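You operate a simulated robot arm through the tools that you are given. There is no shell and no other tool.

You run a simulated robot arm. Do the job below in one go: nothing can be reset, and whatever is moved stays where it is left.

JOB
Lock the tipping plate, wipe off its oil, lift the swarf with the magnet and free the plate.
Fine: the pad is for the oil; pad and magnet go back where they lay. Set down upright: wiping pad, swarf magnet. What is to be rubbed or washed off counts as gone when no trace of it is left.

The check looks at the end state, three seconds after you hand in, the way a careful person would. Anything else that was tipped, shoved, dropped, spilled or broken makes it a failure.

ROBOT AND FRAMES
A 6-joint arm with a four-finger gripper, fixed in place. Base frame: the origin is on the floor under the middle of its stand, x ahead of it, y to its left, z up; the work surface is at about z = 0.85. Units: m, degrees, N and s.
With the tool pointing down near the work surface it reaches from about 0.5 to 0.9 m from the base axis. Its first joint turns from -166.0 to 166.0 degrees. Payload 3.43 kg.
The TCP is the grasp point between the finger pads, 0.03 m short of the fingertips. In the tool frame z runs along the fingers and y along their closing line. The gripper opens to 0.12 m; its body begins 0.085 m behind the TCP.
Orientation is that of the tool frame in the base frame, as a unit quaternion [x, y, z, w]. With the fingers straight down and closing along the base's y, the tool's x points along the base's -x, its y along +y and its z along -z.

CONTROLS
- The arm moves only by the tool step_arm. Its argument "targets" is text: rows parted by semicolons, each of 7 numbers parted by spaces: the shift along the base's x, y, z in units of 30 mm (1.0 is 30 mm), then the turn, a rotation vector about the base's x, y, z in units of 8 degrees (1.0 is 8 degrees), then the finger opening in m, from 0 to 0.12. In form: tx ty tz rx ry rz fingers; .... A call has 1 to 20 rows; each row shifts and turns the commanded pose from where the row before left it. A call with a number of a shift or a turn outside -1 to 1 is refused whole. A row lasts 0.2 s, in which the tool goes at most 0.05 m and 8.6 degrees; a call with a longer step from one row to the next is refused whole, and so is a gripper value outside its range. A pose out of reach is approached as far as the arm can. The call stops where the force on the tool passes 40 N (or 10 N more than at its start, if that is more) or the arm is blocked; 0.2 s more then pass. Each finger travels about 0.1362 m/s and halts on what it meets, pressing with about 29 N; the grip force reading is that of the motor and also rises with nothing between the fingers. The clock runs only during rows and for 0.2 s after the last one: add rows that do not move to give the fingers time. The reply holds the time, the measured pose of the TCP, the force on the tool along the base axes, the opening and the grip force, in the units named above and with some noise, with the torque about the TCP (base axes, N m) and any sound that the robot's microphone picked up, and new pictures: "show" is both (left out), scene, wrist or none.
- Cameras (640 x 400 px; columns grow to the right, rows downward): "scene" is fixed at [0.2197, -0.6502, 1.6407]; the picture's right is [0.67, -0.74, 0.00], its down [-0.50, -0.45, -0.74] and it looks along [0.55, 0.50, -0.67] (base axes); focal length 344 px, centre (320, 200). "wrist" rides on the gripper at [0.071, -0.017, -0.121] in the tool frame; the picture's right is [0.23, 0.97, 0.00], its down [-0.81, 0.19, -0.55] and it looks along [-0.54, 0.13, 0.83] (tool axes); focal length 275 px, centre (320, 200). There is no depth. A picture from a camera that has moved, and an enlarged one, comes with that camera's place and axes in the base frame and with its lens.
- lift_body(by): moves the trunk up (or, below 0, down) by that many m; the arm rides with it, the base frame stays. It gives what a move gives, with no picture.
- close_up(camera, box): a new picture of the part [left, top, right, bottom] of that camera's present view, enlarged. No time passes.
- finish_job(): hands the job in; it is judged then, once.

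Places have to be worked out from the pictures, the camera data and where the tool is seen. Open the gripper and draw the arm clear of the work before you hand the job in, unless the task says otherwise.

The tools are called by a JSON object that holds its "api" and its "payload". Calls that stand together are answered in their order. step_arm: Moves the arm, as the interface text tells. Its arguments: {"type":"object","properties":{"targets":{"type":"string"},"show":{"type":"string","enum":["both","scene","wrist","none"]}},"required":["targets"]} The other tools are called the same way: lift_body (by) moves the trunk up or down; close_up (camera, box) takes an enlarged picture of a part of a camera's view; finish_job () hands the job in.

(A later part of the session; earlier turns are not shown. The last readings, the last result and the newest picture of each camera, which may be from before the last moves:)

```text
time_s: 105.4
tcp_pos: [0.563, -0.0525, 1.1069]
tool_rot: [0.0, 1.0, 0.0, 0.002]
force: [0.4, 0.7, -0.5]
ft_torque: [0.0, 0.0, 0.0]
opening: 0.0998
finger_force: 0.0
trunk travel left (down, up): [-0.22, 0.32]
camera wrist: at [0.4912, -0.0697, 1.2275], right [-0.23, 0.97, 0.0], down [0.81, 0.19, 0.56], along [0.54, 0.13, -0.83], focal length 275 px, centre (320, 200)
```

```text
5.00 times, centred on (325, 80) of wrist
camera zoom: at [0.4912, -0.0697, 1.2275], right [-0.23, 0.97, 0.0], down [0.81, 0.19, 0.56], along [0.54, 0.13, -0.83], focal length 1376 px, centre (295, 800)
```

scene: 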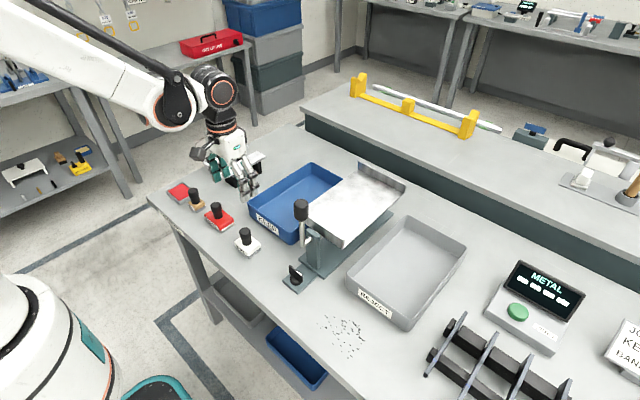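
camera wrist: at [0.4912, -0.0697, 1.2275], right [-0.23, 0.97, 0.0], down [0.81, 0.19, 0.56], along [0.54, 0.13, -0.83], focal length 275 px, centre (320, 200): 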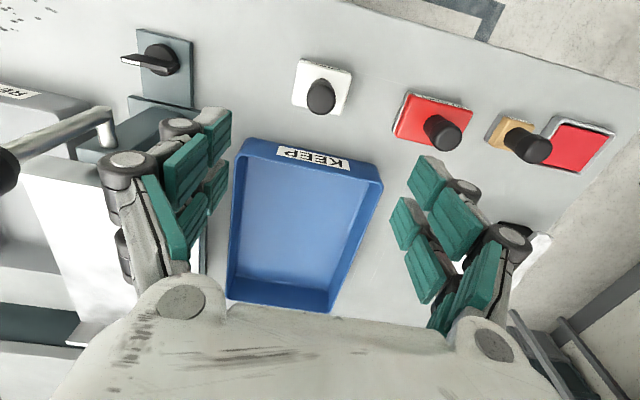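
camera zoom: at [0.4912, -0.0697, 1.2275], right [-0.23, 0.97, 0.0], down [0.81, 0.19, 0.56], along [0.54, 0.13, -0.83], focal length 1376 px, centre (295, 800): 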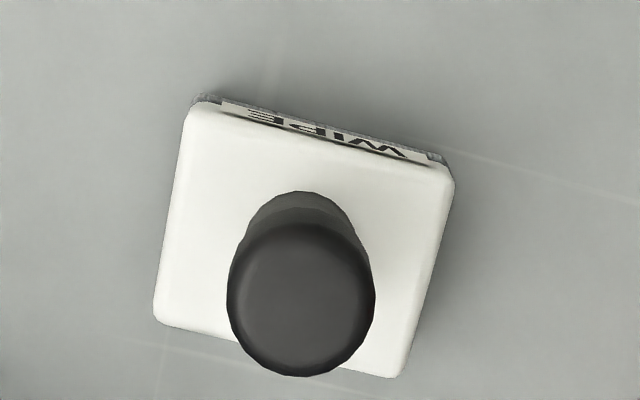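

WIPE stands upright within about 3 mm of its original place. Now I move over to the magnet, at about (0.572, 0.098).

{"api": "step_arm", "payload": {"targets": "0.1 1 0 0 0 0 0.09; 0.1 1 0 0 0 0 0.08; 0.1 1 0 0 0 0 0.075; 0 1 0 0 0 0 0.075; 0 1 0 0 0 0 0.075; 0 0 -1 0 0 0 0.075; 0 0 -1 0 0 0 0.075; 0 0 -1 0 0 0 0.075; 0 0 -1 0 0 0 0.075; 0 0 0 0 0 0 0.075", "show": "both"}}

{"api": "close_up", "payload": {"camera": "wrist", "box": [230, 60, 410, 220]}}

{"api": "close_up", "payload": {"camera": "scene", "box": [160, 150, 280, 260]}}

```text
time_s: 107.6
tcp_pos: [0.5701, 0.0995, 0.9846]
tool_rot: [-0.001, 1.0, 0.0, 0.002]
force: [-0.2, 0.3, -0.3]
ft_torque: [0.02, 0.01, 0.0]
opening: 0.0751
finger_force: 0.0
trunk travel left (down, up): [-0.22, 0.32]
camera wrist: at [0.5005, 0.0817, 1.1056], right [-0.23, 0.97, 0.0], down [0.81, 0.19, 0.56], along [0.54, 0.13, -0.83], focal length 275 px, centre (320, 200)
```

scene: 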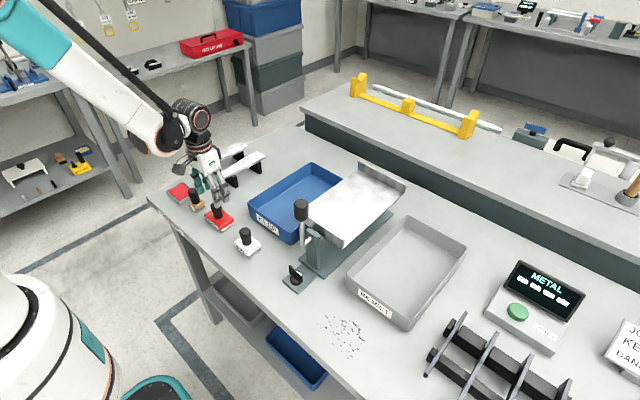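
wrist: 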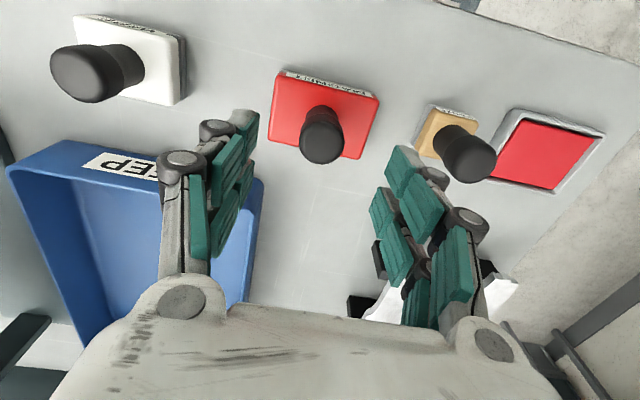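

```text
2.50 times, centred on (320, 140) of wrist
camera zoom: at [0.5005, 0.0817, 1.1056], right [-0.23, 0.97, 0.0], down [0.81, 0.19, 0.56], along [0.54, 0.13, -0.83], focal length 688 px, centre (320, 350)
```

zoom: 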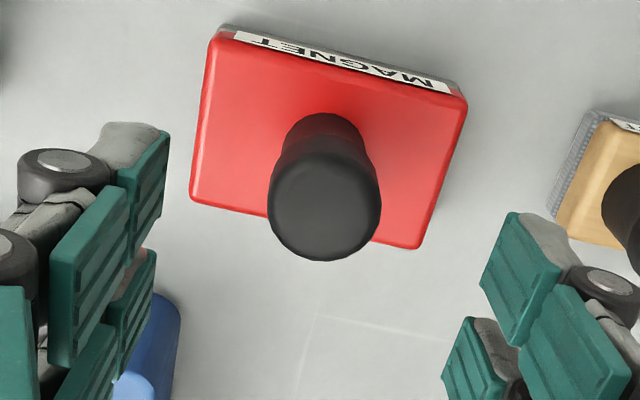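

```text
3.64 times, centred on (220, 205) of scene
camera zoom: at [0.2197, -0.6502, 1.6407], right [0.67, -0.74, 0.0], down [-0.5, -0.45, -0.74], along [0.55, 0.5, -0.67], focal length 1251 px, centre (684, 182)
```

zoom: 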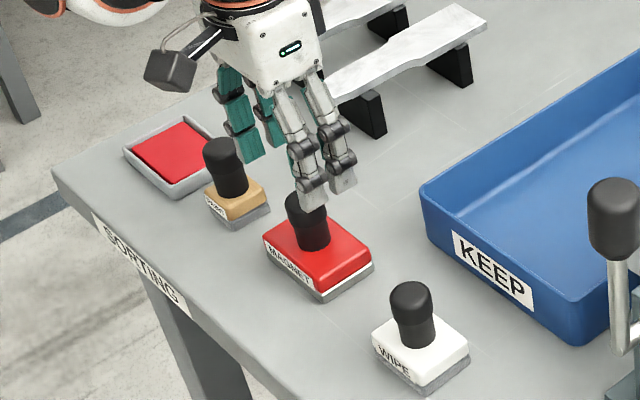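

The hand is centred on the magnet's handle (0.570, 0.0995). I narrow the fingers a bit, for clearance to the PAINT stamp, lower to z≈0.915 and grip.

{"api": "step_arm", "payload": {"targets": "-0.02 0.02 0 0 0 0 0.06; 0 0 -0.8 0 0 0 0.06; 0 0 -0.8 0 0 0 0.06; 0 0 -0.72 0 0 0 0.06; 0 0 0 0 0 0 0.06", "show": "both"}}

{"api": "close_up", "payload": {"camera": "scene", "box": [160, 150, 280, 260]}}

```text
time_s: 108.8
tcp_pos: [0.5706, 0.1007, 0.9143]
tool_rot: [-0.001, 1.0, 0.0, 0.002]
force: [-0.5, -0.8, -0.2]
ft_torque: [-0.03, 0.03, -0.01]
opening: 0.0595
finger_force: 0.2
trunk travel left (down, up): [-0.22, 0.32]
camera wrist: at [0.5001, 0.0842, 1.0369], right [-0.23, 0.97, 0.0], down [0.81, 0.19, 0.56], along [0.54, 0.13, -0.83], focal length 275 px, centre (320, 200)
```

scene: 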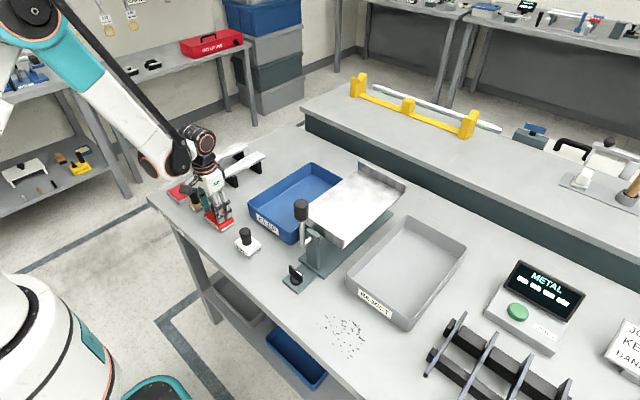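
wrist: 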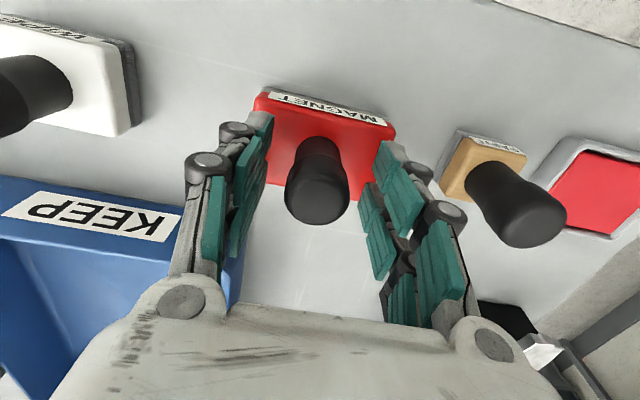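

```text
3.64 times, centred on (220, 205) of scene
camera zoom: at [0.2197, -0.6502, 1.6407], right [0.67, -0.74, 0.0], down [-0.5, -0.45, -0.74], along [0.55, 0.5, -0.67], focal length 1251 px, centre (684, 182)
```

zoom: 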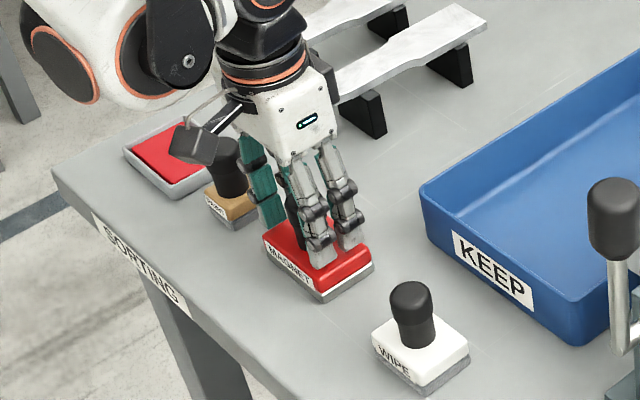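

The fingers straddle the magnet's handle with clear space to the PAINT stamp. I close on it.

{"api": "step_arm", "payload": {"targets": "0 0 0 0 0 0 0.04; 0 0 0 0 0 0 0.02; 0 0 0 0 0 0 0.0; 0 0 0 0 0 0 0.0", "show": "wrist"}}

{"api": "close_up", "payload": {"camera": "scene", "box": [300, 290, 400, 370]}}

```text
time_s: 109.8
tcp_pos: [0.5706, 0.1023, 0.9145]
tool_rot: [-0.001, 1.0, 0.0, 0.002]
force: [-0.3, 0.2, 0.6]
ft_torque: [-0.04, -0.05, -0.03]
opening: 0.0288
finger_force: 29.1
trunk travel left (down, up): [-0.22, 0.32]
camera wrist: at [0.5, 0.0842, 1.0371], right [-0.23, 0.97, 0.0], down [0.81, 0.19, 0.56], along [0.54, 0.13, -0.83], focal length 275 px, centre (320, 200)
```

wrist: 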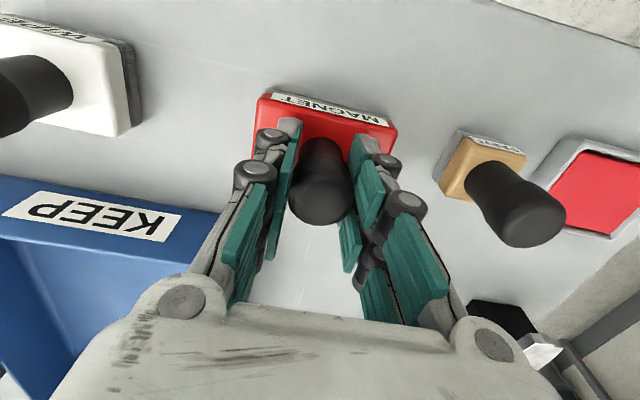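

```text
5.00 times, centred on (350, 330) of scene
camera zoom: at [0.2197, -0.6502, 1.6407], right [0.67, -0.74, 0.0], down [-0.5, -0.45, -0.74], along [0.55, 0.5, -0.67], focal length 1720 px, centre (170, -450)
```

zoom: 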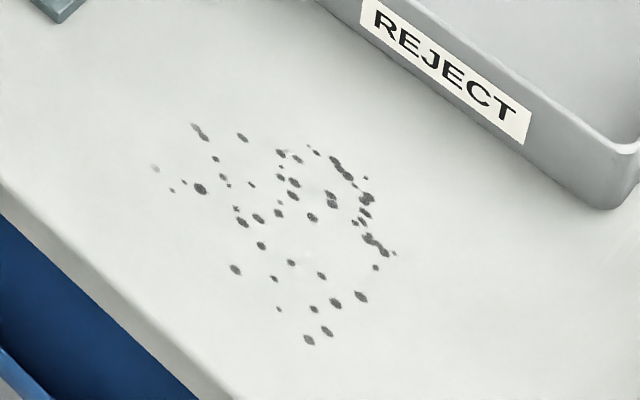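

The magnet is held. I lift it, pull in to x≈0.51 so as to pass well in front of the lever, and carry it towards the swarf.

{"api": "step_arm", "payload": {"targets": "0 0 0.5 0 0 0 0.0; 0 0 1 0 0 0 0.0; 0 0 1 0 0 0 0.0; 0 0 1 0 0 0 0.0; 0 0 1 0 0 0 0.0; -0.5 0 1 0 0 0 0.0; -0.5 0 1 0 0 0 0.0; -0.5 0 1 0 0 0 0.0; -0.5 -0.5 0 0 0 0 0.0; 0 -1 0 0 0 0 0.0; 0 -1 0 0 0 0 0.0; 0 -1 0 0 0 0 0.0; 0 -1 0 0 0 0 0.0; 0 -1 0 0 0 0 0.0; 0 -1 0 0 0 0 0.0; 0 -1 0 0 0 0 0.0; 0 -1 0 0 0 0 0.0", "show": "scene"}}

{"api": "step_arm", "payload": {"targets": "0 -1 0 0 0 0 0.0; 0 -1 0 0 0 0 0.0; 0 -1 0 0 0 0 0.0; 0 -1 0 0 0 0 0.0; 0 -1 0 0 0 0 0.0; 0 -1 0 0 0 0 0.0; 0 -1 0 0 0 0 0.0; 0 -0.8 0 0 0 0 0.0; 0 0 -1 0 0 0 0.0; 0 0 -1 0 0 0 0.0; 0 0 -1 0 0 0 0.0; 0 0 -1 0 0 0 0.0; 0 0 0 0 0 0 0.0", "show": "both"}}

```text
time_s: 113.4
tcp_pos: [0.51, -0.1562, 1.1404]
tool_rot: [0.0, 1.0, 0.0, 0.001]
force: [-1.1, -0.2, -3.2]
ft_torque: [0.01, 0.0, -0.02]
opening: 0.0289
finger_force: 28.8
trunk travel left (down, up): [-0.22, 0.32]
```

scene: 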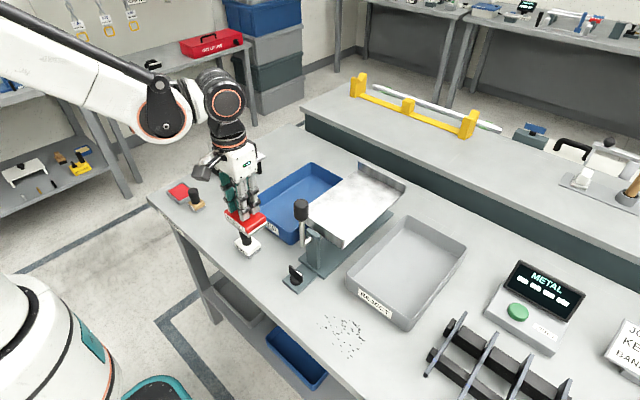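

```text
time_s: 116.2
tcp_pos: [0.5119, -0.3903, 1.0203]
tool_rot: [-0.001, 1.0, -0.001, 0.001]
force: [0.5, 0.3, -2.0]
ft_torque: [0.02, 0.03, 0.01]
opening: 0.0286
finger_force: 28.6
trunk travel left (down, up): [-0.22, 0.32]
camera wrist: at [0.4401, -0.4083, 1.1414], right [-0.23, 0.97, 0.0], down [0.81, 0.19, 0.56], along [0.54, 0.13, -0.83], focal length 275 px, centre (320, 200)
```

scene: 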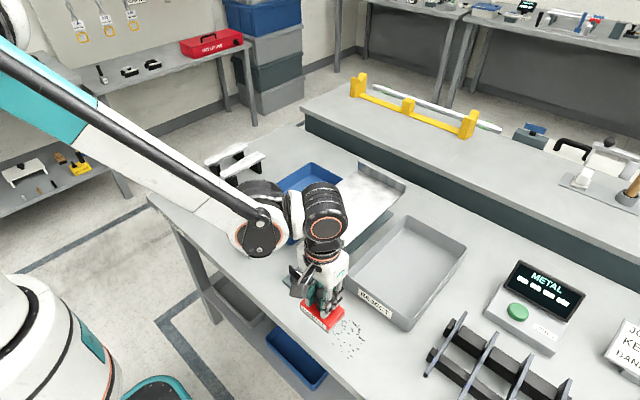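
wrist: 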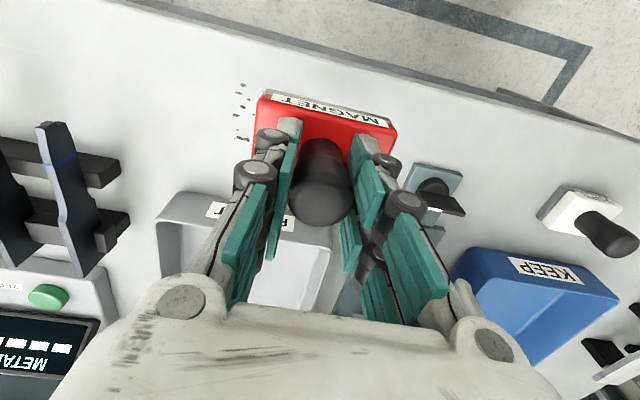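

I'm beside the swarf with the magnet ~10 cm up. I lower it to about 5 mm above the bench at (0.512, -0.393) and then look at how the swarf reacts.

{"api": "step_arm", "payload": {"targets": "0 -0.1 -1 0 0 0 0.0; 0 0 -1 0 0 0 0.0; 0 0 -1 0 0 0 0.0; 0 0 -0.35 0 0 0 0.0; 0 0 0 0 0 0 0.0", "show": "both"}}

{"api": "close_up", "payload": {"camera": "scene", "box": [280, 270, 400, 370]}}

```text
time_s: 117.4
tcp_pos: [0.5104, -0.3928, 0.9206]
tool_rot: [-0.001, 1.0, 0.0, 0.001]
force: [0.2, 0.4, -2.3]
ft_torque: [0.01, 0.03, 0.01]
opening: 0.0291
finger_force: 28.4
trunk travel left (down, up): [-0.22, 0.32]
camera wrist: at [0.4397, -0.4095, 1.0417], right [-0.23, 0.97, 0.0], down [0.81, 0.19, 0.56], along [0.54, 0.13, -0.83], focal length 275 px, centre (320, 200)
```

scene: 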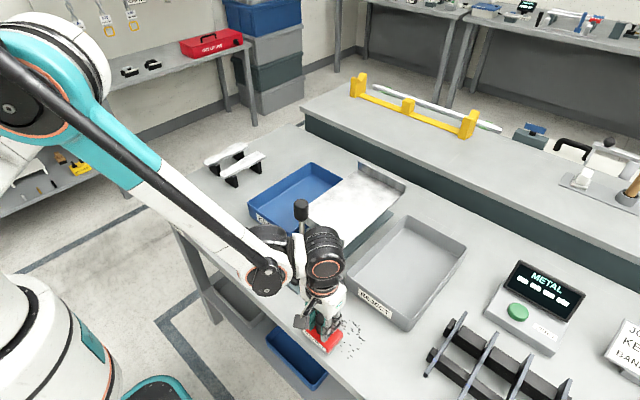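
wrist: 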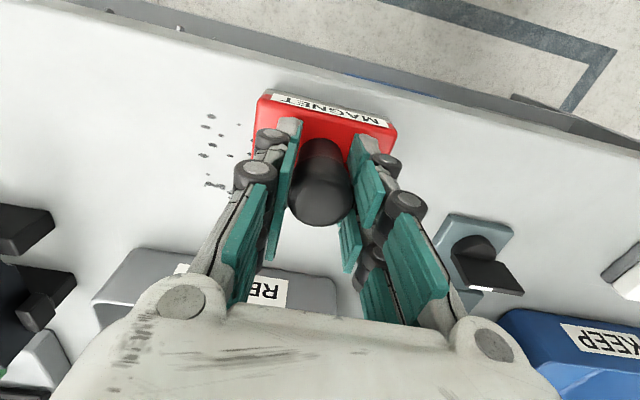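

```text
4.00 times, centred on (340, 320) of scene
camera zoom: at [0.2197, -0.6502, 1.6407], right [0.67, -0.74, 0.0], down [-0.5, -0.45, -0.74], along [0.55, 0.5, -0.67], focal length 1376 px, centre (240, -280)
```

zoom: 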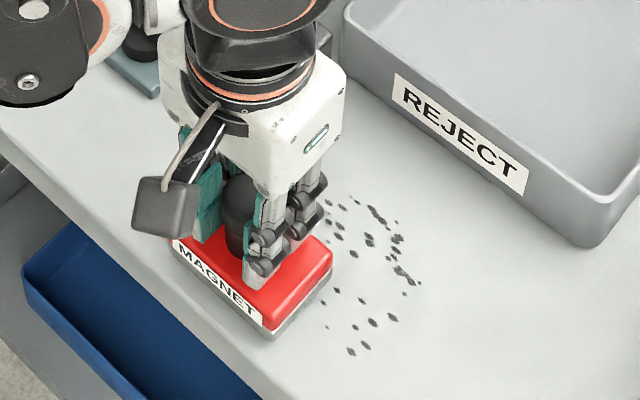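

The magnet is ~6 mm above the bench. I lower to ~2–3 mm and sweep slowly towards +x to see whether the swarf is picked up without touching.

{"api": "step_arm", "payload": {"targets": "0 0 -0.1 0 0 0 0.0; 0.4 0 0 0 0 0 0.0; 0.4 0 0 0 0 0 0.0; 0.4 0 0 0 0 0 0.0; 0.4 0 0 0 0 0 0.0; 0.4 0 0 0 0 0 0.0; 0.4 0 0 0 0 0 0.0; 0 0 0 0 0 0 0.0", "show": "both"}}

{"api": "close_up", "payload": {"camera": "scene", "box": [280, 270, 400, 370]}}

```text
time_s: 119.2
tcp_pos: [0.5826, -0.3923, 0.9161]
tool_rot: [-0.001, 1.0, 0.0, 0.002]
force: [0.3, 0.1, -1.7]
ft_torque: [0.0, 0.0, -0.03]
opening: 0.029
finger_force: 29.6
trunk travel left (down, up): [-0.22, 0.32]
camera wrist: at [0.5121, -0.4101, 1.0378], right [-0.23, 0.97, 0.0], down [0.81, 0.19, 0.56], along [0.54, 0.13, -0.83], focal length 275 px, centre (320, 200)
```

scene: 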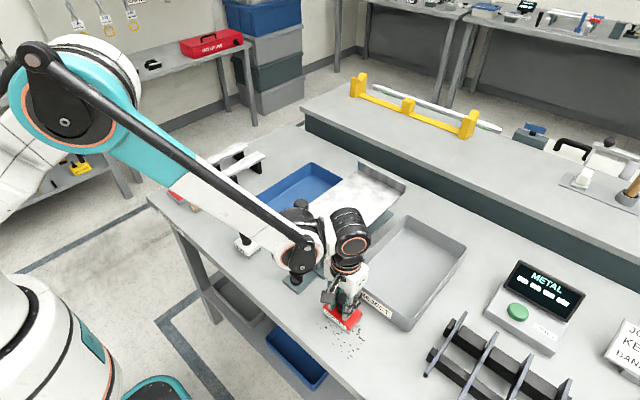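
wrist: 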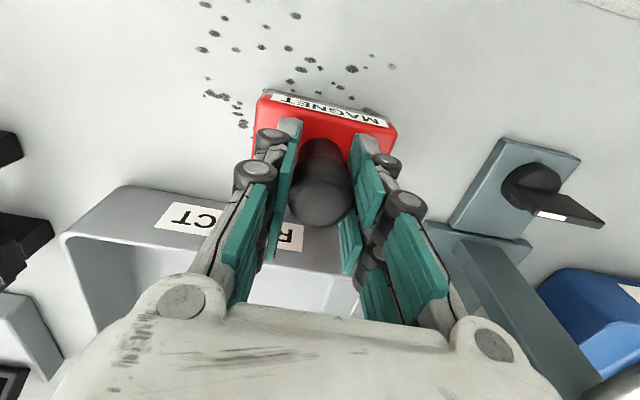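

```text
4.00 times, centred on (340, 320) of scene
camera zoom: at [0.2197, -0.6502, 1.6407], right [0.67, -0.74, 0.0], down [-0.5, -0.45, -0.74], along [0.55, 0.5, -0.67], focal length 1376 px, centre (240, -280)
```

zoom: 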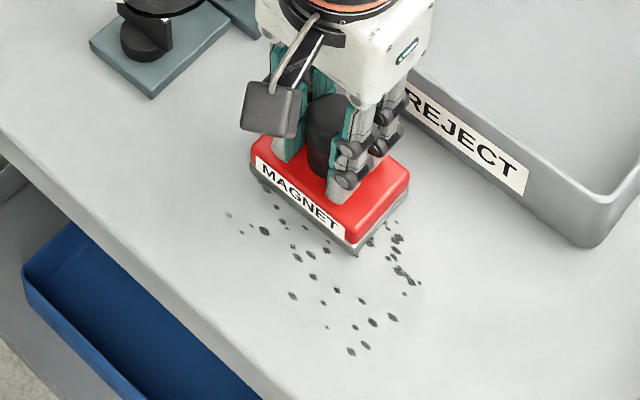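

Hovering does not pick it up; the swarf remains. So the magnet must touch: I lower it to light contact.

{"api": "step_arm", "payload": {"targets": "0 0 -0.05 0 0 0 0.0; 0 0 0 0 0 0 0.0", "show": "none"}}

{"api": "step_arm", "payload": {"targets": "0 0 -0.03 0 0 0 0.0; 0 0 0 0 0 0 0.0", "show": "none"}}

```text
time_s: 119.8
tcp_pos: [0.5824, -0.392, 0.9158]
tool_rot: [-0.001, 1.0, 0.0, 0.001]
force: [0.9, -2.4, 7.8]
ft_torque: [-0.04, -0.1, -0.02]
opening: 0.029
finger_force: 29.2
trunk travel left (down, up): [-0.22, 0.32]
```

```text
time_s: 120.4
tcp_pos: [0.5828, -0.3919, 0.9149]
tool_rot: [-0.002, 1.0, 0.0, 0.002]
force: [7.1, -6.2, 25.7]
ft_torque: [-0.24, -0.04, 0.01]
opening: 0.029
finger_force: 29.2
trunk travel left (down, up): [-0.22, 0.32]
```

Contact at TCP z≈0.915. I ease to a light touch and sweep back towards -x.

{"api": "step_arm", "payload": {"targets": "0 0 0.025 0 0 0 0.0; -0.4 0 0 0 0 0 0.0; -0.4 0 0 0 0 0 0.0; -0.4 0 0 0 0 0 0.0", "show": "none"}}

{"api": "close_up", "payload": {"camera": "scene", "box": [280, 270, 400, 370]}}

```text
time_s: 121.4
tcp_pos: [0.5453, -0.3913, 0.9156]
tool_rot: [0.0, 1.0, -0.001, 0.002]
force: [5.1, -0.3, 21.4]
ft_torque: [0.08, -0.32, 0.01]
opening: 0.029
finger_force: 29.7
trunk travel left (down, up): [-0.22, 0.32]
```

```text
4.00 times, centred on (340, 320) of scene
camera zoom: at [0.2197, -0.6502, 1.6407], right [0.67, -0.74, 0.0], down [-0.5, -0.45, -0.74], along [0.55, 0.5, -0.67], focal length 1376 px, centre (240, -280)
```

zoom: 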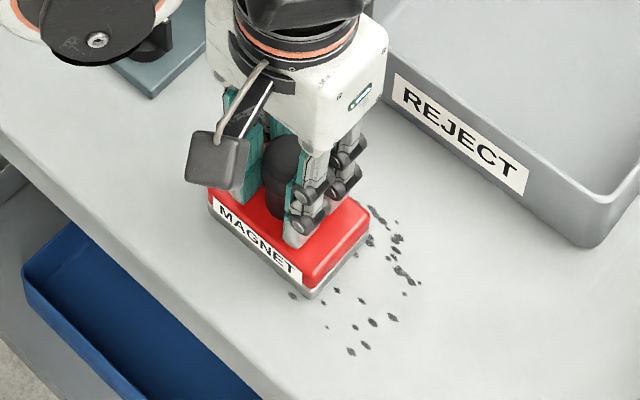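

The swept strip looks clean. I continue to x≈0.508 with a bit less pressure.

{"api": "step_arm", "payload": {"targets": "-0.4 0 0.015 0 0 0 0.0; -0.4 0 0 0 0 0 0.0; -0.4 0 0 0 0 0 0.0; 0 0 0 0 0 0 0.0", "show": "none"}}

{"api": "close_up", "payload": {"camera": "scene", "box": [280, 270, 400, 370]}}

```text
time_s: 122.4
tcp_pos: [0.5087, -0.3934, 0.9149]
tool_rot: [-0.001, 1.0, 0.0, 0.001]
force: [4.1, 0.4, 19.3]
ft_torque: [-0.03, -0.13, 0.01]
opening: 0.0291
finger_force: 29.3
trunk travel left (down, up): [-0.22, 0.32]
```

```text
4.00 times, centred on (340, 320) of scene
camera zoom: at [0.2197, -0.6502, 1.6407], right [0.67, -0.74, 0.0], down [-0.5, -0.45, -0.74], along [0.55, 0.5, -0.67], focal length 1376 px, centre (240, -280)
```

zoom: 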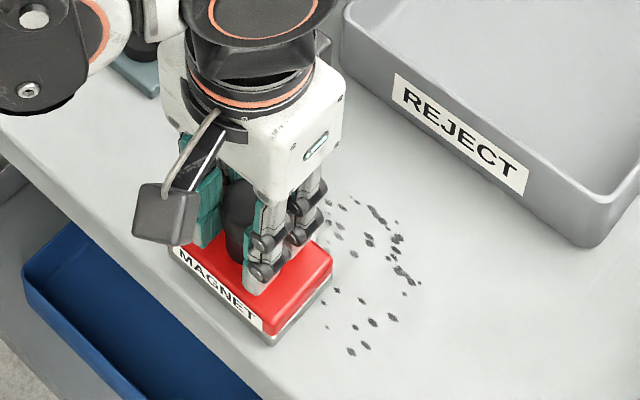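

The swarf seems still there after sliding. I lift the magnet straight up here to see whether pressing and lifting takes the swarf under it.

{"api": "step_arm", "payload": {"targets": "0 0 0.3 0 0 0 0.0; 0 0 1 0 0 0 0.0; 0 0 1 0 0 0 0.0; 0 0 1 0 0 0 0.0; 0 0 0 0 0 0 0.0", "show": "both"}}

{"api": "close_up", "payload": {"camera": "scene", "box": [280, 270, 400, 370]}}

```text
time_s: 123.6
tcp_pos: [0.51, -0.3913, 1.0155]
tool_rot: [0.0, 1.0, 0.0, 0.002]
force: [-0.3, 0.2, -2.4]
ft_torque: [0.01, 0.02, 0.01]
opening: 0.029
finger_force: 28.9
trunk travel left (down, up): [-0.22, 0.32]
camera wrist: at [0.4399, -0.4085, 1.1363], right [-0.23, 0.97, 0.0], down [0.81, 0.19, 0.56], along [0.54, 0.13, -0.83], focal length 275 px, centre (320, 200)
```

scene: 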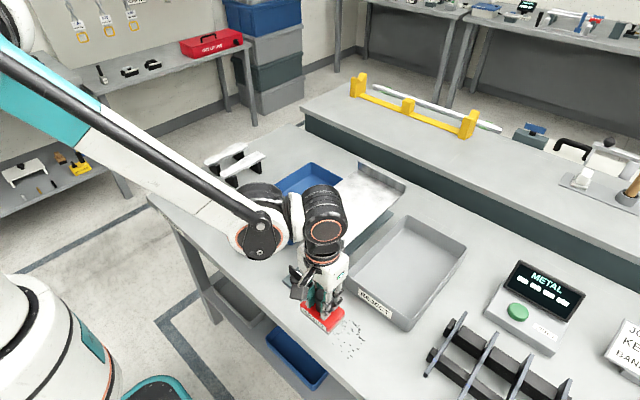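
wrist: 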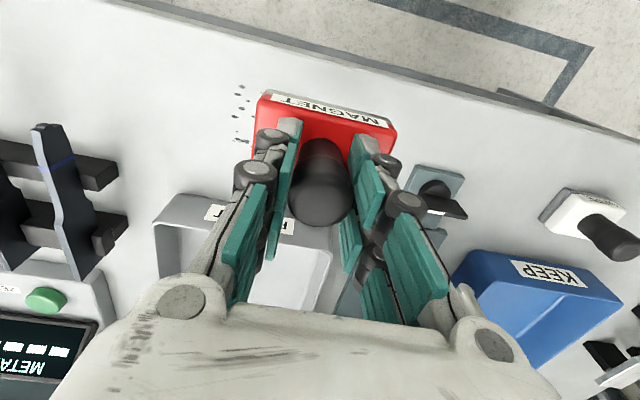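

```text
4.00 times, centred on (340, 320) of scene
camera zoom: at [0.2197, -0.6502, 1.6407], right [0.67, -0.74, 0.0], down [-0.5, -0.45, -0.74], along [0.55, 0.5, -0.67], focal length 1376 px, centre (240, -280)
```

zoom: 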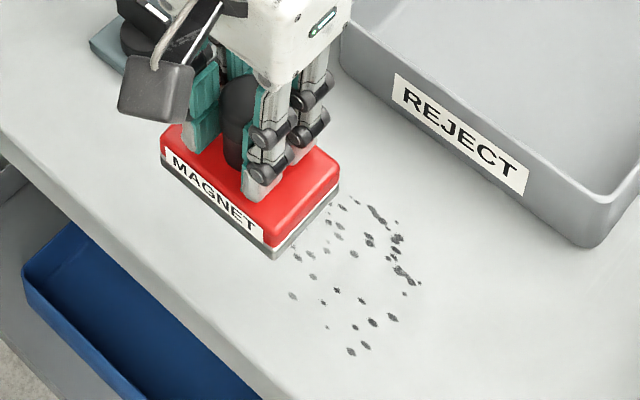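

I shift the magnet aside to see the whole swarf patch and compare it with the first picture.

{"api": "step_arm", "payload": {"targets": "0 1 0.5 0 0 0 0.0; 0 1 0.5 0 0 0 0.0; 0 1 0 0 0 0 0.0; 0 0 0 0 0 0 0.0", "show": "both"}}

{"api": "close_up", "payload": {"camera": "scene", "box": [300, 290, 400, 370]}}

```text
time_s: 124.6
tcp_pos: [0.5114, -0.2992, 1.0431]
tool_rot: [-0.001, 1.0, -0.001, 0.002]
force: [-0.1, -0.2, -1.9]
ft_torque: [-0.01, 0.01, -0.01]
opening: 0.029
finger_force: 28.4
trunk travel left (down, up): [-0.22, 0.32]
camera wrist: at [0.4403, -0.3179, 1.1646], right [-0.23, 0.97, 0.0], down [0.81, 0.19, 0.56], along [0.54, 0.13, -0.83], focal length 275 px, centre (320, 200)
```

scene: 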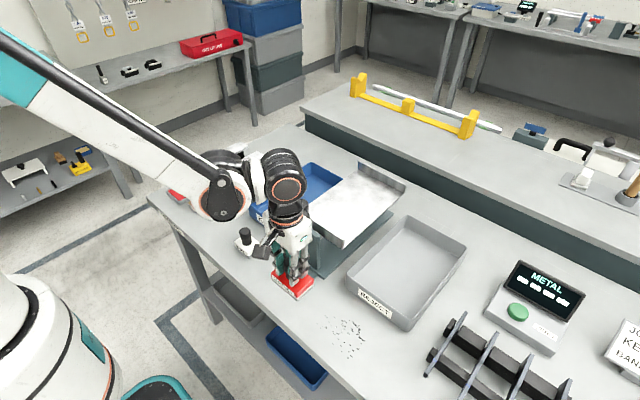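
wrist: 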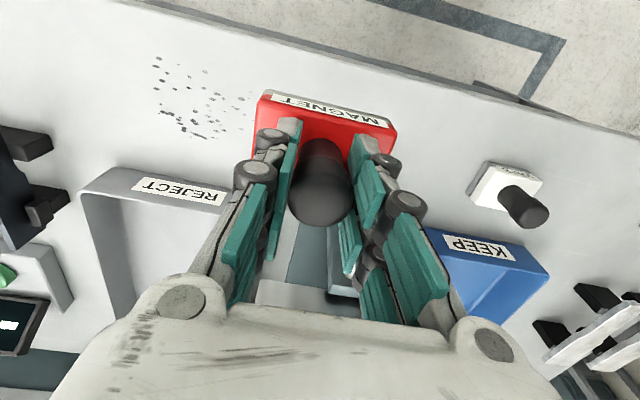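

```text
5.00 times, centred on (350, 330) of scene
camera zoom: at [0.2197, -0.6502, 1.6407], right [0.67, -0.74, 0.0], down [-0.5, -0.45, -0.74], along [0.55, 0.5, -0.67], focal length 1720 px, centre (170, -450)
```

zoom: 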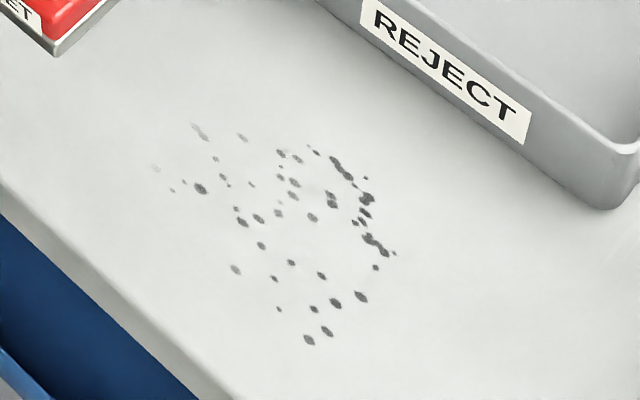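

The swarf under the swept strip has become fainter (e.g. the top-left flecks), so rubbing contact works but needs more passes. I return to the same contact and make repeated strokes.

{"api": "step_arm", "payload": {"targets": "0 -1 0 0 0 0 0.0; 0 -1 0 0 0 0 0.0; 0 -1 -0.3 0 0 0 0.0; 0 0 -1 0 0 0 0.0; 0 0 -1 0 0 0 0.0; 0 0 -1 0 0 0 0.0; 0 0 -0.5 0 0 0 0.0; 0 0 -0.45 0 0 0 0.0; 0 0 0 0 0 0 0.0", "show": "none"}}

```text
time_s: 126.6
tcp_pos: [0.5116, -0.3917, 0.9159]
tool_rot: [-0.001, 1.0, 0.0, 0.002]
force: [-0.4, 0.1, -2.5]
ft_torque: [0.01, 0.03, -0.02]
opening: 0.0288
finger_force: 29.5
trunk travel left (down, up): [-0.22, 0.32]
```

Just above contact. I lower 1.5 mm more and check the force.

{"api": "step_arm", "payload": {"targets": "0 0 -0.05 0 0 0 0.0; 0 0 0 0 0 0 0.0", "show": "none"}}

{"api": "step_arm", "payload": {"targets": "0 0 -0.025 0 0 0 0.0; 0 0 0 0 0 0 0.0", "show": "none"}}

```text
time_s: 127.2
tcp_pos: [0.5106, -0.3928, 0.9157]
tool_rot: [-0.001, 1.0, 0.0, 0.002]
force: [3.0, 0.1, 5.3]
ft_torque: [-0.05, -0.1, -0.02]
opening: 0.0289
finger_force: 29.2
trunk travel left (down, up): [-0.22, 0.32]
```

```text
time_s: 127.8
tcp_pos: [0.5115, -0.3911, 0.9149]
tool_rot: [-0.001, 1.0, 0.001, 0.003]
force: [7.5, -2.8, 21.2]
ft_torque: [-0.05, -0.13, 0.02]
opening: 0.0289
finger_force: 29.1
trunk travel left (down, up): [-0.22, 0.32]
```

Good firm contact (21 N). Four strokes along x between 0.511 and 0.586.

{"api": "step_arm", "payload": {"targets": "0.5 0 0 0 0 0 0.0; 0.5 0 0 0 0 0 0.0; 0.5 0 0 0 0 0 0.0; 0.5 0 0 0 0 0 0.0; 0.5 0 0 0 0 0 0.0; -0.5 0 0 0 0 0 0.0; -0.5 0 0 0 0 0 0.0; -0.5 0 0 0 0 0 0.0; -0.5 0 0 0 0 0 0.0; -0.5 0 0 0 0 0 0.0; 0.5 0 0 0 0 0 0.0; 0.5 0 0 0 0 0 0.0; 0.5 0 0 0 0 0 0.0; 0.5 0 0 0 0 0 0.0; 0.5 0 0 0 0 0 0.0; -0.5 0 0 0 0 0 0.0; -0.5 0 0 0 0 0 0.0; -0.5 0 0 0 0 0 0.0; -0.5 0 0 0 0 0 0.0; -0.5 0 0 0 0 0 0.0", "show": "none"}}

{"api": "close_up", "payload": {"camera": "scene", "box": [300, 290, 400, 370]}}

```text
time_s: 132.0
tcp_pos: [0.5095, -0.3925, 0.9143]
tool_rot: [-0.001, 1.0, 0.0, 0.002]
force: [2.5, -0.6, 12.9]
ft_torque: [0.05, -0.13, 0.0]
opening: 0.0291
finger_force: 29.0
trunk travel left (down, up): [-0.22, 0.32]
```

```text
5.00 times, centred on (350, 330) of scene
camera zoom: at [0.2197, -0.6502, 1.6407], right [0.67, -0.74, 0.0], down [-0.5, -0.45, -0.74], along [0.55, 0.5, -0.67], focal length 1720 px, centre (170, -450)
```

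zoom: 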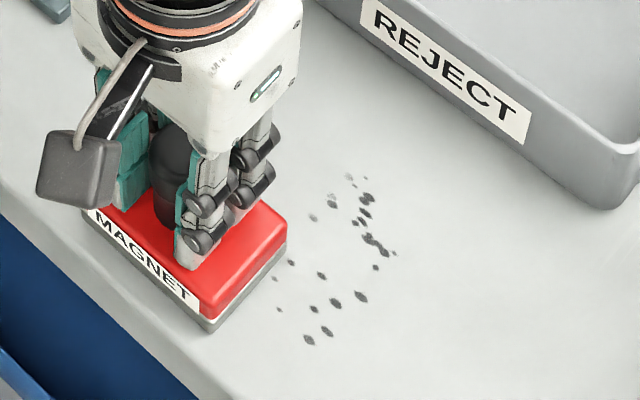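

The strokes clear it well. I shift to y≈-0.443 and make the same strokes over the other half.

{"api": "step_arm", "payload": {"targets": "0 -0.6 -0.01 0 0 0 0.0; 0 -0.6 0 0 0 0 0.0; 0 -0.5 0 0 0 0 0.0; 0.5 0 0 0 0 0 0.0; 0.5 0 0 0 0 0 0.0; 0.5 0 0 0 0 0 0.0; 0.5 0 0 0 0 0 0.0; 0.5 0 0 0 0 0 0.0; 0.2 0 0 0 0 0 0.0; -0.5 0 0 0 0 0 0.0; -0.5 0 0 0 0 0 0.0; -0.5 0 0 0 0 0 0.0; -0.5 0 0 0 0 0 0.0; -0.5 0 0 0 0 0 0.0; -0.2 0 0 0 0 0 0.0", "show": "none"}}

{"api": "close_up", "payload": {"camera": "scene", "box": [300, 290, 400, 370]}}

```text
time_s: 135.2
tcp_pos: [0.5104, -0.443, 0.9137]
tool_rot: [-0.002, 1.0, -0.001, 0.002]
force: [7.6, 1.6, 23.4]
ft_torque: [0.0, -0.35, -0.02]
opening: 0.0288
finger_force: 29.0
trunk travel left (down, up): [-0.22, 0.32]
```

```text
5.00 times, centred on (350, 330) of scene
camera zoom: at [0.2197, -0.6502, 1.6407], right [0.67, -0.74, 0.0], down [-0.5, -0.45, -0.74], along [0.55, 0.5, -0.67], focal length 1720 px, centre (170, -450)
```

zoom: 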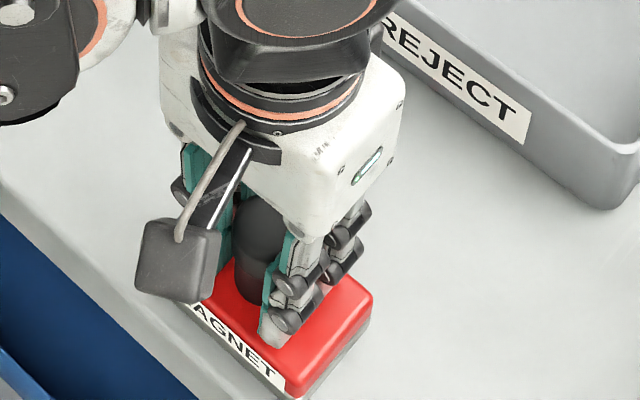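

The right-hand flecks are gone. I repeat two strokes here and two at y≈-0.415 for overlap.

{"api": "step_arm", "payload": {"targets": "0.6 0 0 0 0 0 0.0; 0.6 0 0 0 0 0 0.0; 0.6 0 0 0 0 0 0.0; 0.6 0 0 0 0 0 0.0; 0.4 0 0 0 0 0 0.0; -0.6 0 0 0 0 0 0.0; -0.6 0 0 0 0 0 0.0; -0.6 0 0 0 0 0 0.0; -0.6 0 0 0 0 0 0.0; -0.4 0 0 0 0 0 0.0; 0 0.5 0 0 0 0 0.0; 0 0.5 0 0 0 0 0.0; 0.6 0 0 0 0 0 0.0; 0.6 0 0 0 0 0 0.0; 0.6 0 0 0 0 0 0.0; 0.6 0 0 0 0 0 0.0; -0.6 0 0 0 0 0 0.0; -0.6 0 0 0 0 0 0.0; -0.6 0 0 0 0 0 0.0; -0.6 0 0 0 0 0 0.0", "show": "none"}}

{"api": "step_arm", "payload": {"targets": "0 0.6 0 0 0 0 0.0; 0 0.6 0 0 0 0 0.0; 0.6 0 0 0 0 0 0.0; 0.6 0 0 0 0 0 0.0; 0.6 0 0 0 0 0 0.0; 0.6 0 0 0 0 0 0.0; -0.6 0 0 0 0 0 0.0; -0.6 0 0 0 0 0 0.0; -0.6 0 0 0 0 0 0.0; -0.6 0 0 0 0 0 0.0; 0.6 0 0 0 0 0 0.0; 0.6 0 0 0 0 0 0.0; 0.6 0 0 0 0 0 0.0; 0.6 0 0 0 0 0 0.0", "show": "none"}}

{"api": "close_up", "payload": {"camera": "scene", "box": [300, 290, 400, 370]}}

```text
time_s: 139.4
tcp_pos: [0.5093, -0.4124, 0.914]
tool_rot: [-0.001, 1.0, 0.0, 0.001]
force: [-2.8, 1.6, 7.1]
ft_torque: [-0.03, 0.02, -0.01]
opening: 0.0289
finger_force: 28.9
trunk travel left (down, up): [-0.22, 0.32]
```

```text
time_s: 142.4
tcp_pos: [0.583, -0.3772, 0.9136]
tool_rot: [-0.001, 1.0, 0.0, 0.002]
force: [-0.9, 0.4, 1.4]
ft_torque: [-0.05, 0.08, -0.04]
opening: 0.029
finger_force: 29.4
trunk travel left (down, up): [-0.22, 0.32]
```

```text
5.00 times, centred on (350, 330) of scene
camera zoom: at [0.2197, -0.6502, 1.6407], right [0.67, -0.74, 0.0], down [-0.5, -0.45, -0.74], along [0.55, 0.5, -0.67], focal length 1720 px, centre (170, -450)
```

zoom: 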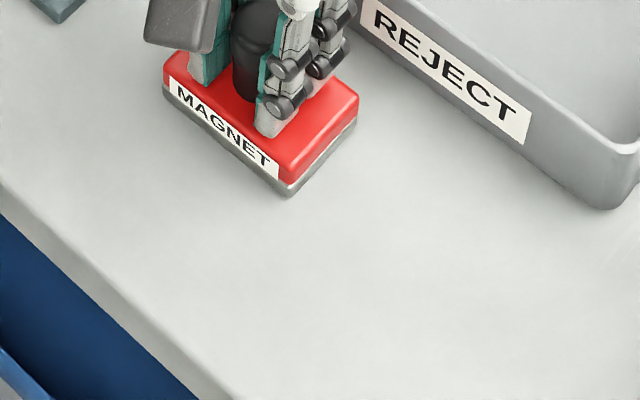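

The bench looks clean. I lift the magnet, draw back to x≈0.51 and check the whole patch before carrying it home.

{"api": "step_arm", "payload": {"targets": "0 0 0.4 0 0 0 0.0; 0 0 1 0 0 0 0.0; -0.4 0 1 0 0 0 0.0; -0.5 0 1 0 0 0 0.0; -0.5 0 1 0 0 0 0.0; -0.5 0 1 0 0 0 0.0; -0.5 0 1 0 0 0 0.0; 0 0 1.0 0 0 0 0.0; 0 1 0.3 0 0 0 0.0; 0 1 0 0 0 0 0.0; 0 1 0 0 0 0 0.0; 0 1 0 0 0 0 0.0; 0 1 0 0 0 0 0.0; 0 1 0 0 0 0 0.0; 0 0 0 0 0 0 0.0", "show": "both"}}

{"api": "close_up", "payload": {"camera": "scene", "box": [300, 290, 400, 370]}}

```text
time_s: 145.6
tcp_pos: [0.5108, -0.1956, 1.1447]
tool_rot: [0.0, 1.0, -0.001, 0.002]
force: [0.3, 0.3, -2.5]
ft_torque: [-0.01, -0.03, -0.02]
opening: 0.0293
finger_force: 29.2
trunk travel left (down, up): [-0.22, 0.32]
camera wrist: at [0.4403, -0.2125, 1.2667], right [-0.23, 0.97, 0.0], down [0.81, 0.19, 0.56], along [0.54, 0.13, -0.83], focal length 275 px, centre (320, 200)
```

scene: 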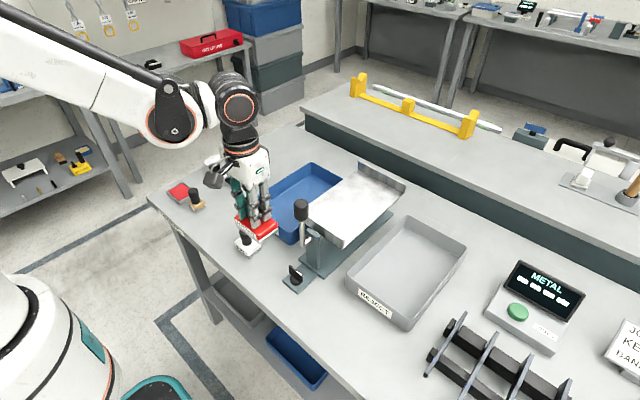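
wrist: 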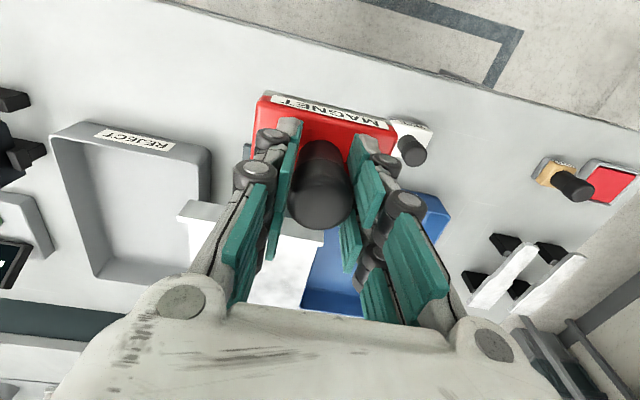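

```text
5.00 times, centred on (350, 330) of scene
camera zoom: at [0.2197, -0.6502, 1.6407], right [0.67, -0.74, 0.0], down [-0.5, -0.45, -0.74], along [0.55, 0.5, -0.67], focal length 1720 px, centre (170, -450)
```

zoom: 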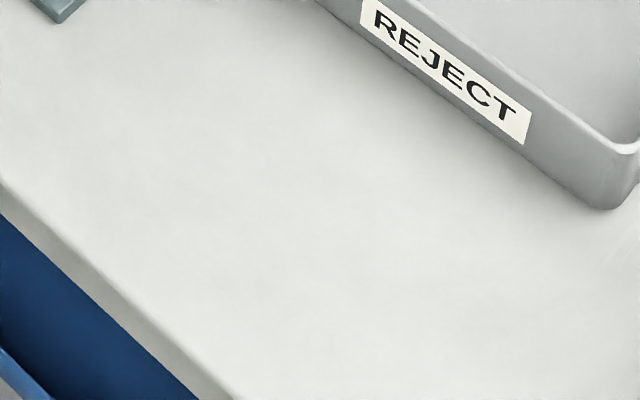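

No swarf visible. One stronger enlargement for faint traces, then I carry the magnet back to its place.

{"api": "close_up", "payload": {"camera": "scene", "box": [320, 308, 380, 362]}}

{"api": "step_arm", "payload": {"targets": "0 1 0 0 0 0 0.0; 0 1 0 0 0 0 0.0; 0 1 0 0 0 0 0.0; 0 1 0 0 0 0 0.0; 0 1 0 0 0 0 0.0; 0 1 0 0 0 0 0.0; 0 1 0 0 0 0 0.0; 0.5 1 0 0 0 0 0.0; 0.5 1 0 0 0 0 0.0; 0.5 0.9 0 0 0 0 0.0; 0.5 0 -1 0 0 0 0.0; 0 0 -1 0 0 0 0.0; 0 0 -1 0 0 0 0.0; 0 0 0 0 0 0 0.0", "show": "both"}}

```text
7.41 times, centred on (350, 335) of scene
camera zoom: at [0.2197, -0.6502, 1.6407], right [0.67, -0.74, 0.0], down [-0.5, -0.45, -0.74], along [0.55, 0.5, -0.67], focal length 2548 px, centre (98, -800)
```

zoom: 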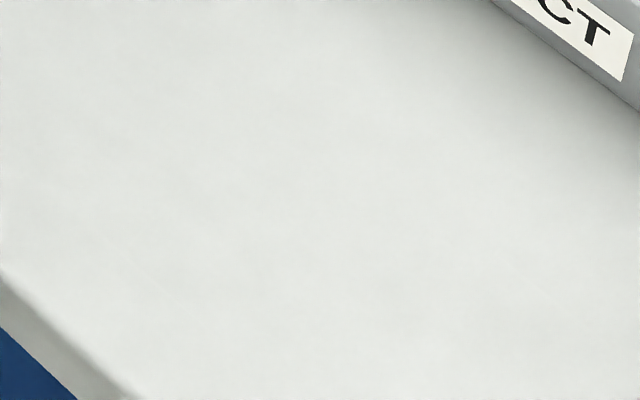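

```text
time_s: 148.6
tcp_pos: [0.5714, 0.0973, 1.0552]
tool_rot: [-0.001, 1.0, 0.0, 0.002]
force: [0.4, 1.2, -1.7]
ft_torque: [-0.03, 0.01, 0.01]
opening: 0.0291
finger_force: 28.7
trunk travel left (down, up): [-0.22, 0.32]
camera wrist: at [0.5017, 0.0802, 1.1768], right [-0.23, 0.97, 0.0], down [0.81, 0.19, 0.56], along [0.54, 0.13, -0.83], focal length 275 px, centre (320, 200)
```

scene: 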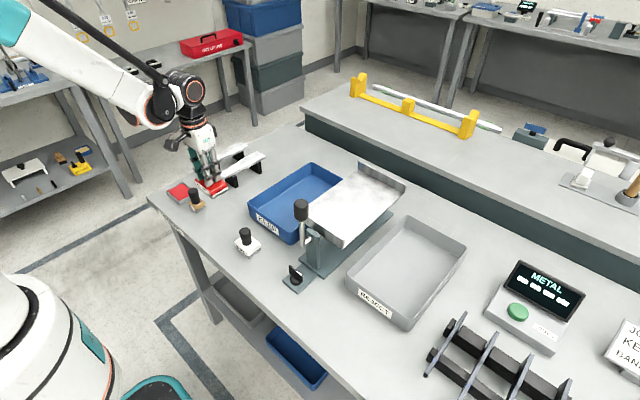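
wrist: 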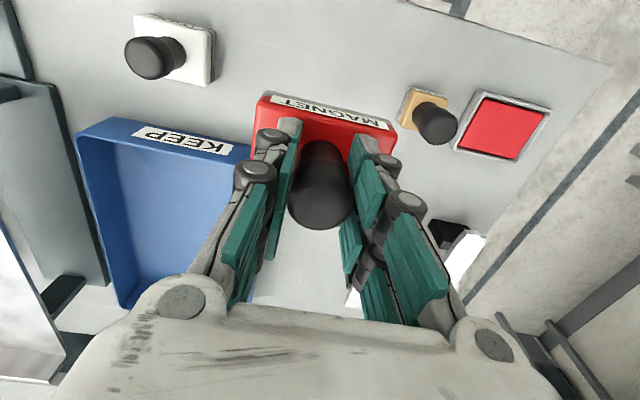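

I correct by about +4 mm in y and lower the magnet to just above the bench.

{"api": "step_arm", "payload": {"targets": "-0.04 0.13 -1 0 0 0 0.0; 0 0 -1 0 0 0 0.0; 0 0 -1 0 0 0 0.0; 0 0 -1 0 0 0 0.0; 0 0 -0.45 0 0 0 0.0; 0 0 0 0 0 0 0.0", "show": "wrist"}}

{"api": "close_up", "payload": {"camera": "scene", "box": [160, 150, 280, 260]}}

```text
time_s: 150.0
tcp_pos: [0.5692, 0.1041, 0.9217]
tool_rot: [-0.001, 1.0, 0.0, 0.002]
force: [-0.4, 0.3, -3.0]
ft_torque: [0.0, 0.02, 0.0]
opening: 0.0292
finger_force: 28.5
trunk travel left (down, up): [-0.22, 0.32]
camera wrist: at [0.4992, 0.0857, 1.0434], right [-0.23, 0.97, 0.0], down [0.81, 0.19, 0.56], along [0.54, 0.13, -0.83], focal length 275 px, centre (320, 200)
```

wrist: 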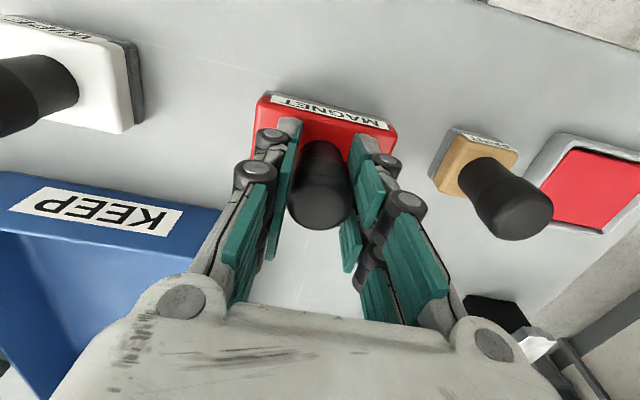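

```text
3.64 times, centred on (220, 205) of scene
camera zoom: at [0.2197, -0.6502, 1.6407], right [0.67, -0.74, 0.0], down [-0.5, -0.45, -0.74], along [0.55, 0.5, -0.67], focal length 1251 px, centre (684, 182)
```

zoom: 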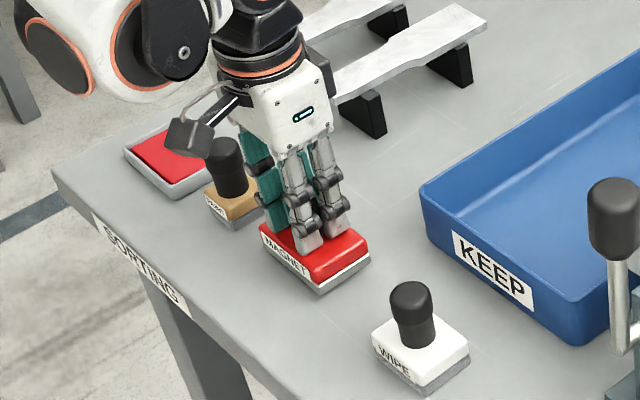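

Slightly past in y; I correct 2 mm and lower in small steps onto the bench.

{"api": "step_arm", "payload": {"targets": "0.03 -0.06 -0.15 0 0 0 0.0; 0 0 0 0 0 0 0.0", "show": "none"}}

{"api": "step_arm", "payload": {"targets": "0 0 -0.06 0 0 0 0.0; 0 0 0 0 0 0 0.0", "show": "none"}}

{"api": "step_arm", "payload": {"targets": "0 0 -0.03 0 0 0 0.0; 0 0 0 0 0 0 0.0", "show": "none"}}

```text
time_s: 150.6
tcp_pos: [0.5708, 0.1011, 0.9166]
tool_rot: [-0.001, 1.0, 0.0, 0.002]
force: [0.4, -0.6, -2.4]
ft_torque: [-0.03, 0.0, 0.0]
opening: 0.029
finger_force: 28.9
trunk travel left (down, up): [-0.22, 0.32]
```

```text
time_s: 151.2
tcp_pos: [0.5703, 0.1012, 0.9153]
tool_rot: [-0.001, 1.0, 0.0, 0.001]
force: [-1.0, 0.1, -1.8]
ft_torque: [-0.06, 0.0, 0.04]
opening: 0.029
finger_force: 29.0
trunk travel left (down, up): [-0.22, 0.32]
```

```text
time_s: 151.8
tcp_pos: [0.571, 0.1024, 0.9152]
tool_rot: [0.0, 1.0, 0.001, 0.001]
force: [0.0, -0.1, -1.7]
ft_torque: [-0.05, -0.01, -0.01]
opening: 0.029
finger_force: 29.4
trunk travel left (down, up): [-0.22, 0.32]
```

{"api": "step_arm", "payload": {"targets": "0 0 -0.03 0 0 0 0.0; 0 0 0 0 0 0 0.0", "show": "none"}}

{"api": "step_arm", "payload": {"targets": "0 0 -0.02 0 0 0 0.0; 0 0 0 0 0 0 0.0", "show": "none"}}

```text
time_s: 152.4
tcp_pos: [0.5703, 0.1023, 0.9138]
tool_rot: [-0.001, 1.0, 0.0, 0.002]
force: [-0.3, -0.8, -2.1]
ft_torque: [0.02, 0.02, 0.05]
opening: 0.0293
finger_force: 28.3
trunk travel left (down, up): [-0.22, 0.32]
```

```text
time_s: 153.0
tcp_pos: [0.5698, 0.1022, 0.9133]
tool_rot: [0.0, 1.0, 0.0, 0.002]
force: [2.1, -0.5, 6.1]
ft_torque: [-0.06, -0.15, 0.03]
opening: 0.0292
finger_force: 29.4
trunk travel left (down, up): [-0.22, 0.32]
```

The magnet rests lightly on the bench (6 N). I open the fingers gently and rise straight up.

{"api": "step_arm", "payload": {"targets": "0 0 0.01 0 0 0 0.02; 0 0 0 0 0 0 0.04; 0 0 0 0 0 0 0.06; 0 0 0 0 0 0 0.06; 0 0 0.5 0 0 0 0.06; 0 0 1 0 0 0 0.06; 0 0 1 0 0 0 0.06; 0 0 1 0 0 0 0.06; 0 0 1 0 0 0 0.06; 0 0 1 0 0 0 0.06; 0 0 1 0 0 0 0.06; 0 0 1 0 0 0 0.06; 0 0 0 0 0 0 0.06", "show": "both"}}

{"api": "close_up", "payload": {"camera": "scene", "box": [195, 190, 275, 260]}}

```text
time_s: 155.8
tcp_pos: [0.5701, 0.1012, 1.14]
tool_rot: [-0.001, 1.0, 0.001, 0.002]
force: [-0.1, 0.1, 0.3]
ft_torque: [-0.02, -0.01, -0.03]
opening: 0.06
finger_force: 0.0
trunk travel left (down, up): [-0.22, 0.32]
camera wrist: at [0.4997, 0.0838, 1.2604], right [-0.23, 0.97, 0.0], down [0.81, 0.19, 0.56], along [0.54, 0.13, -0.83], focal length 275 px, centre (320, 200)
```

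scene: 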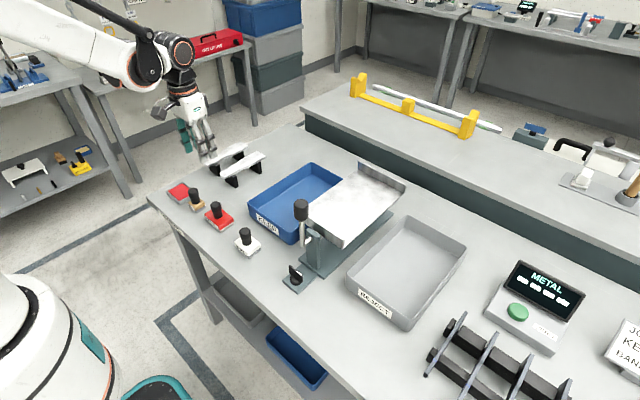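
wrist: 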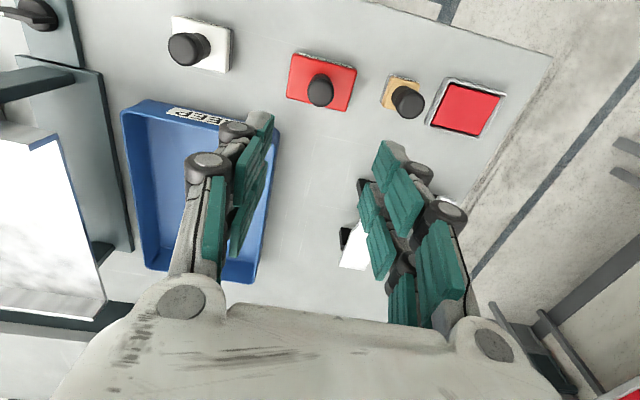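

```text
5.71 times, centred on (235, 225) of scene
camera zoom: at [0.2197, -0.6502, 1.6407], right [0.67, -0.74, 0.0], down [-0.5, -0.45, -0.74], along [0.55, 0.5, -0.67], focal length 1965 px, centre (806, 57)
```

zoom: 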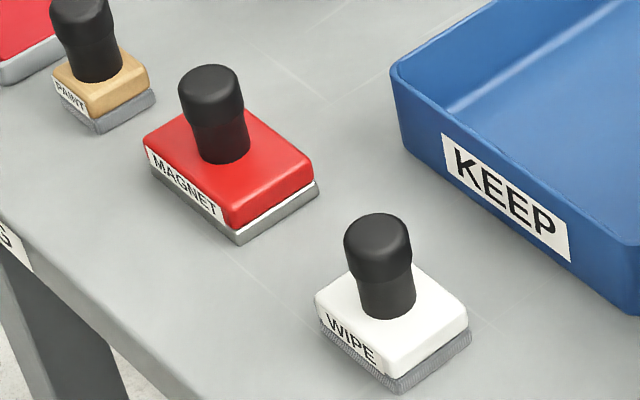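

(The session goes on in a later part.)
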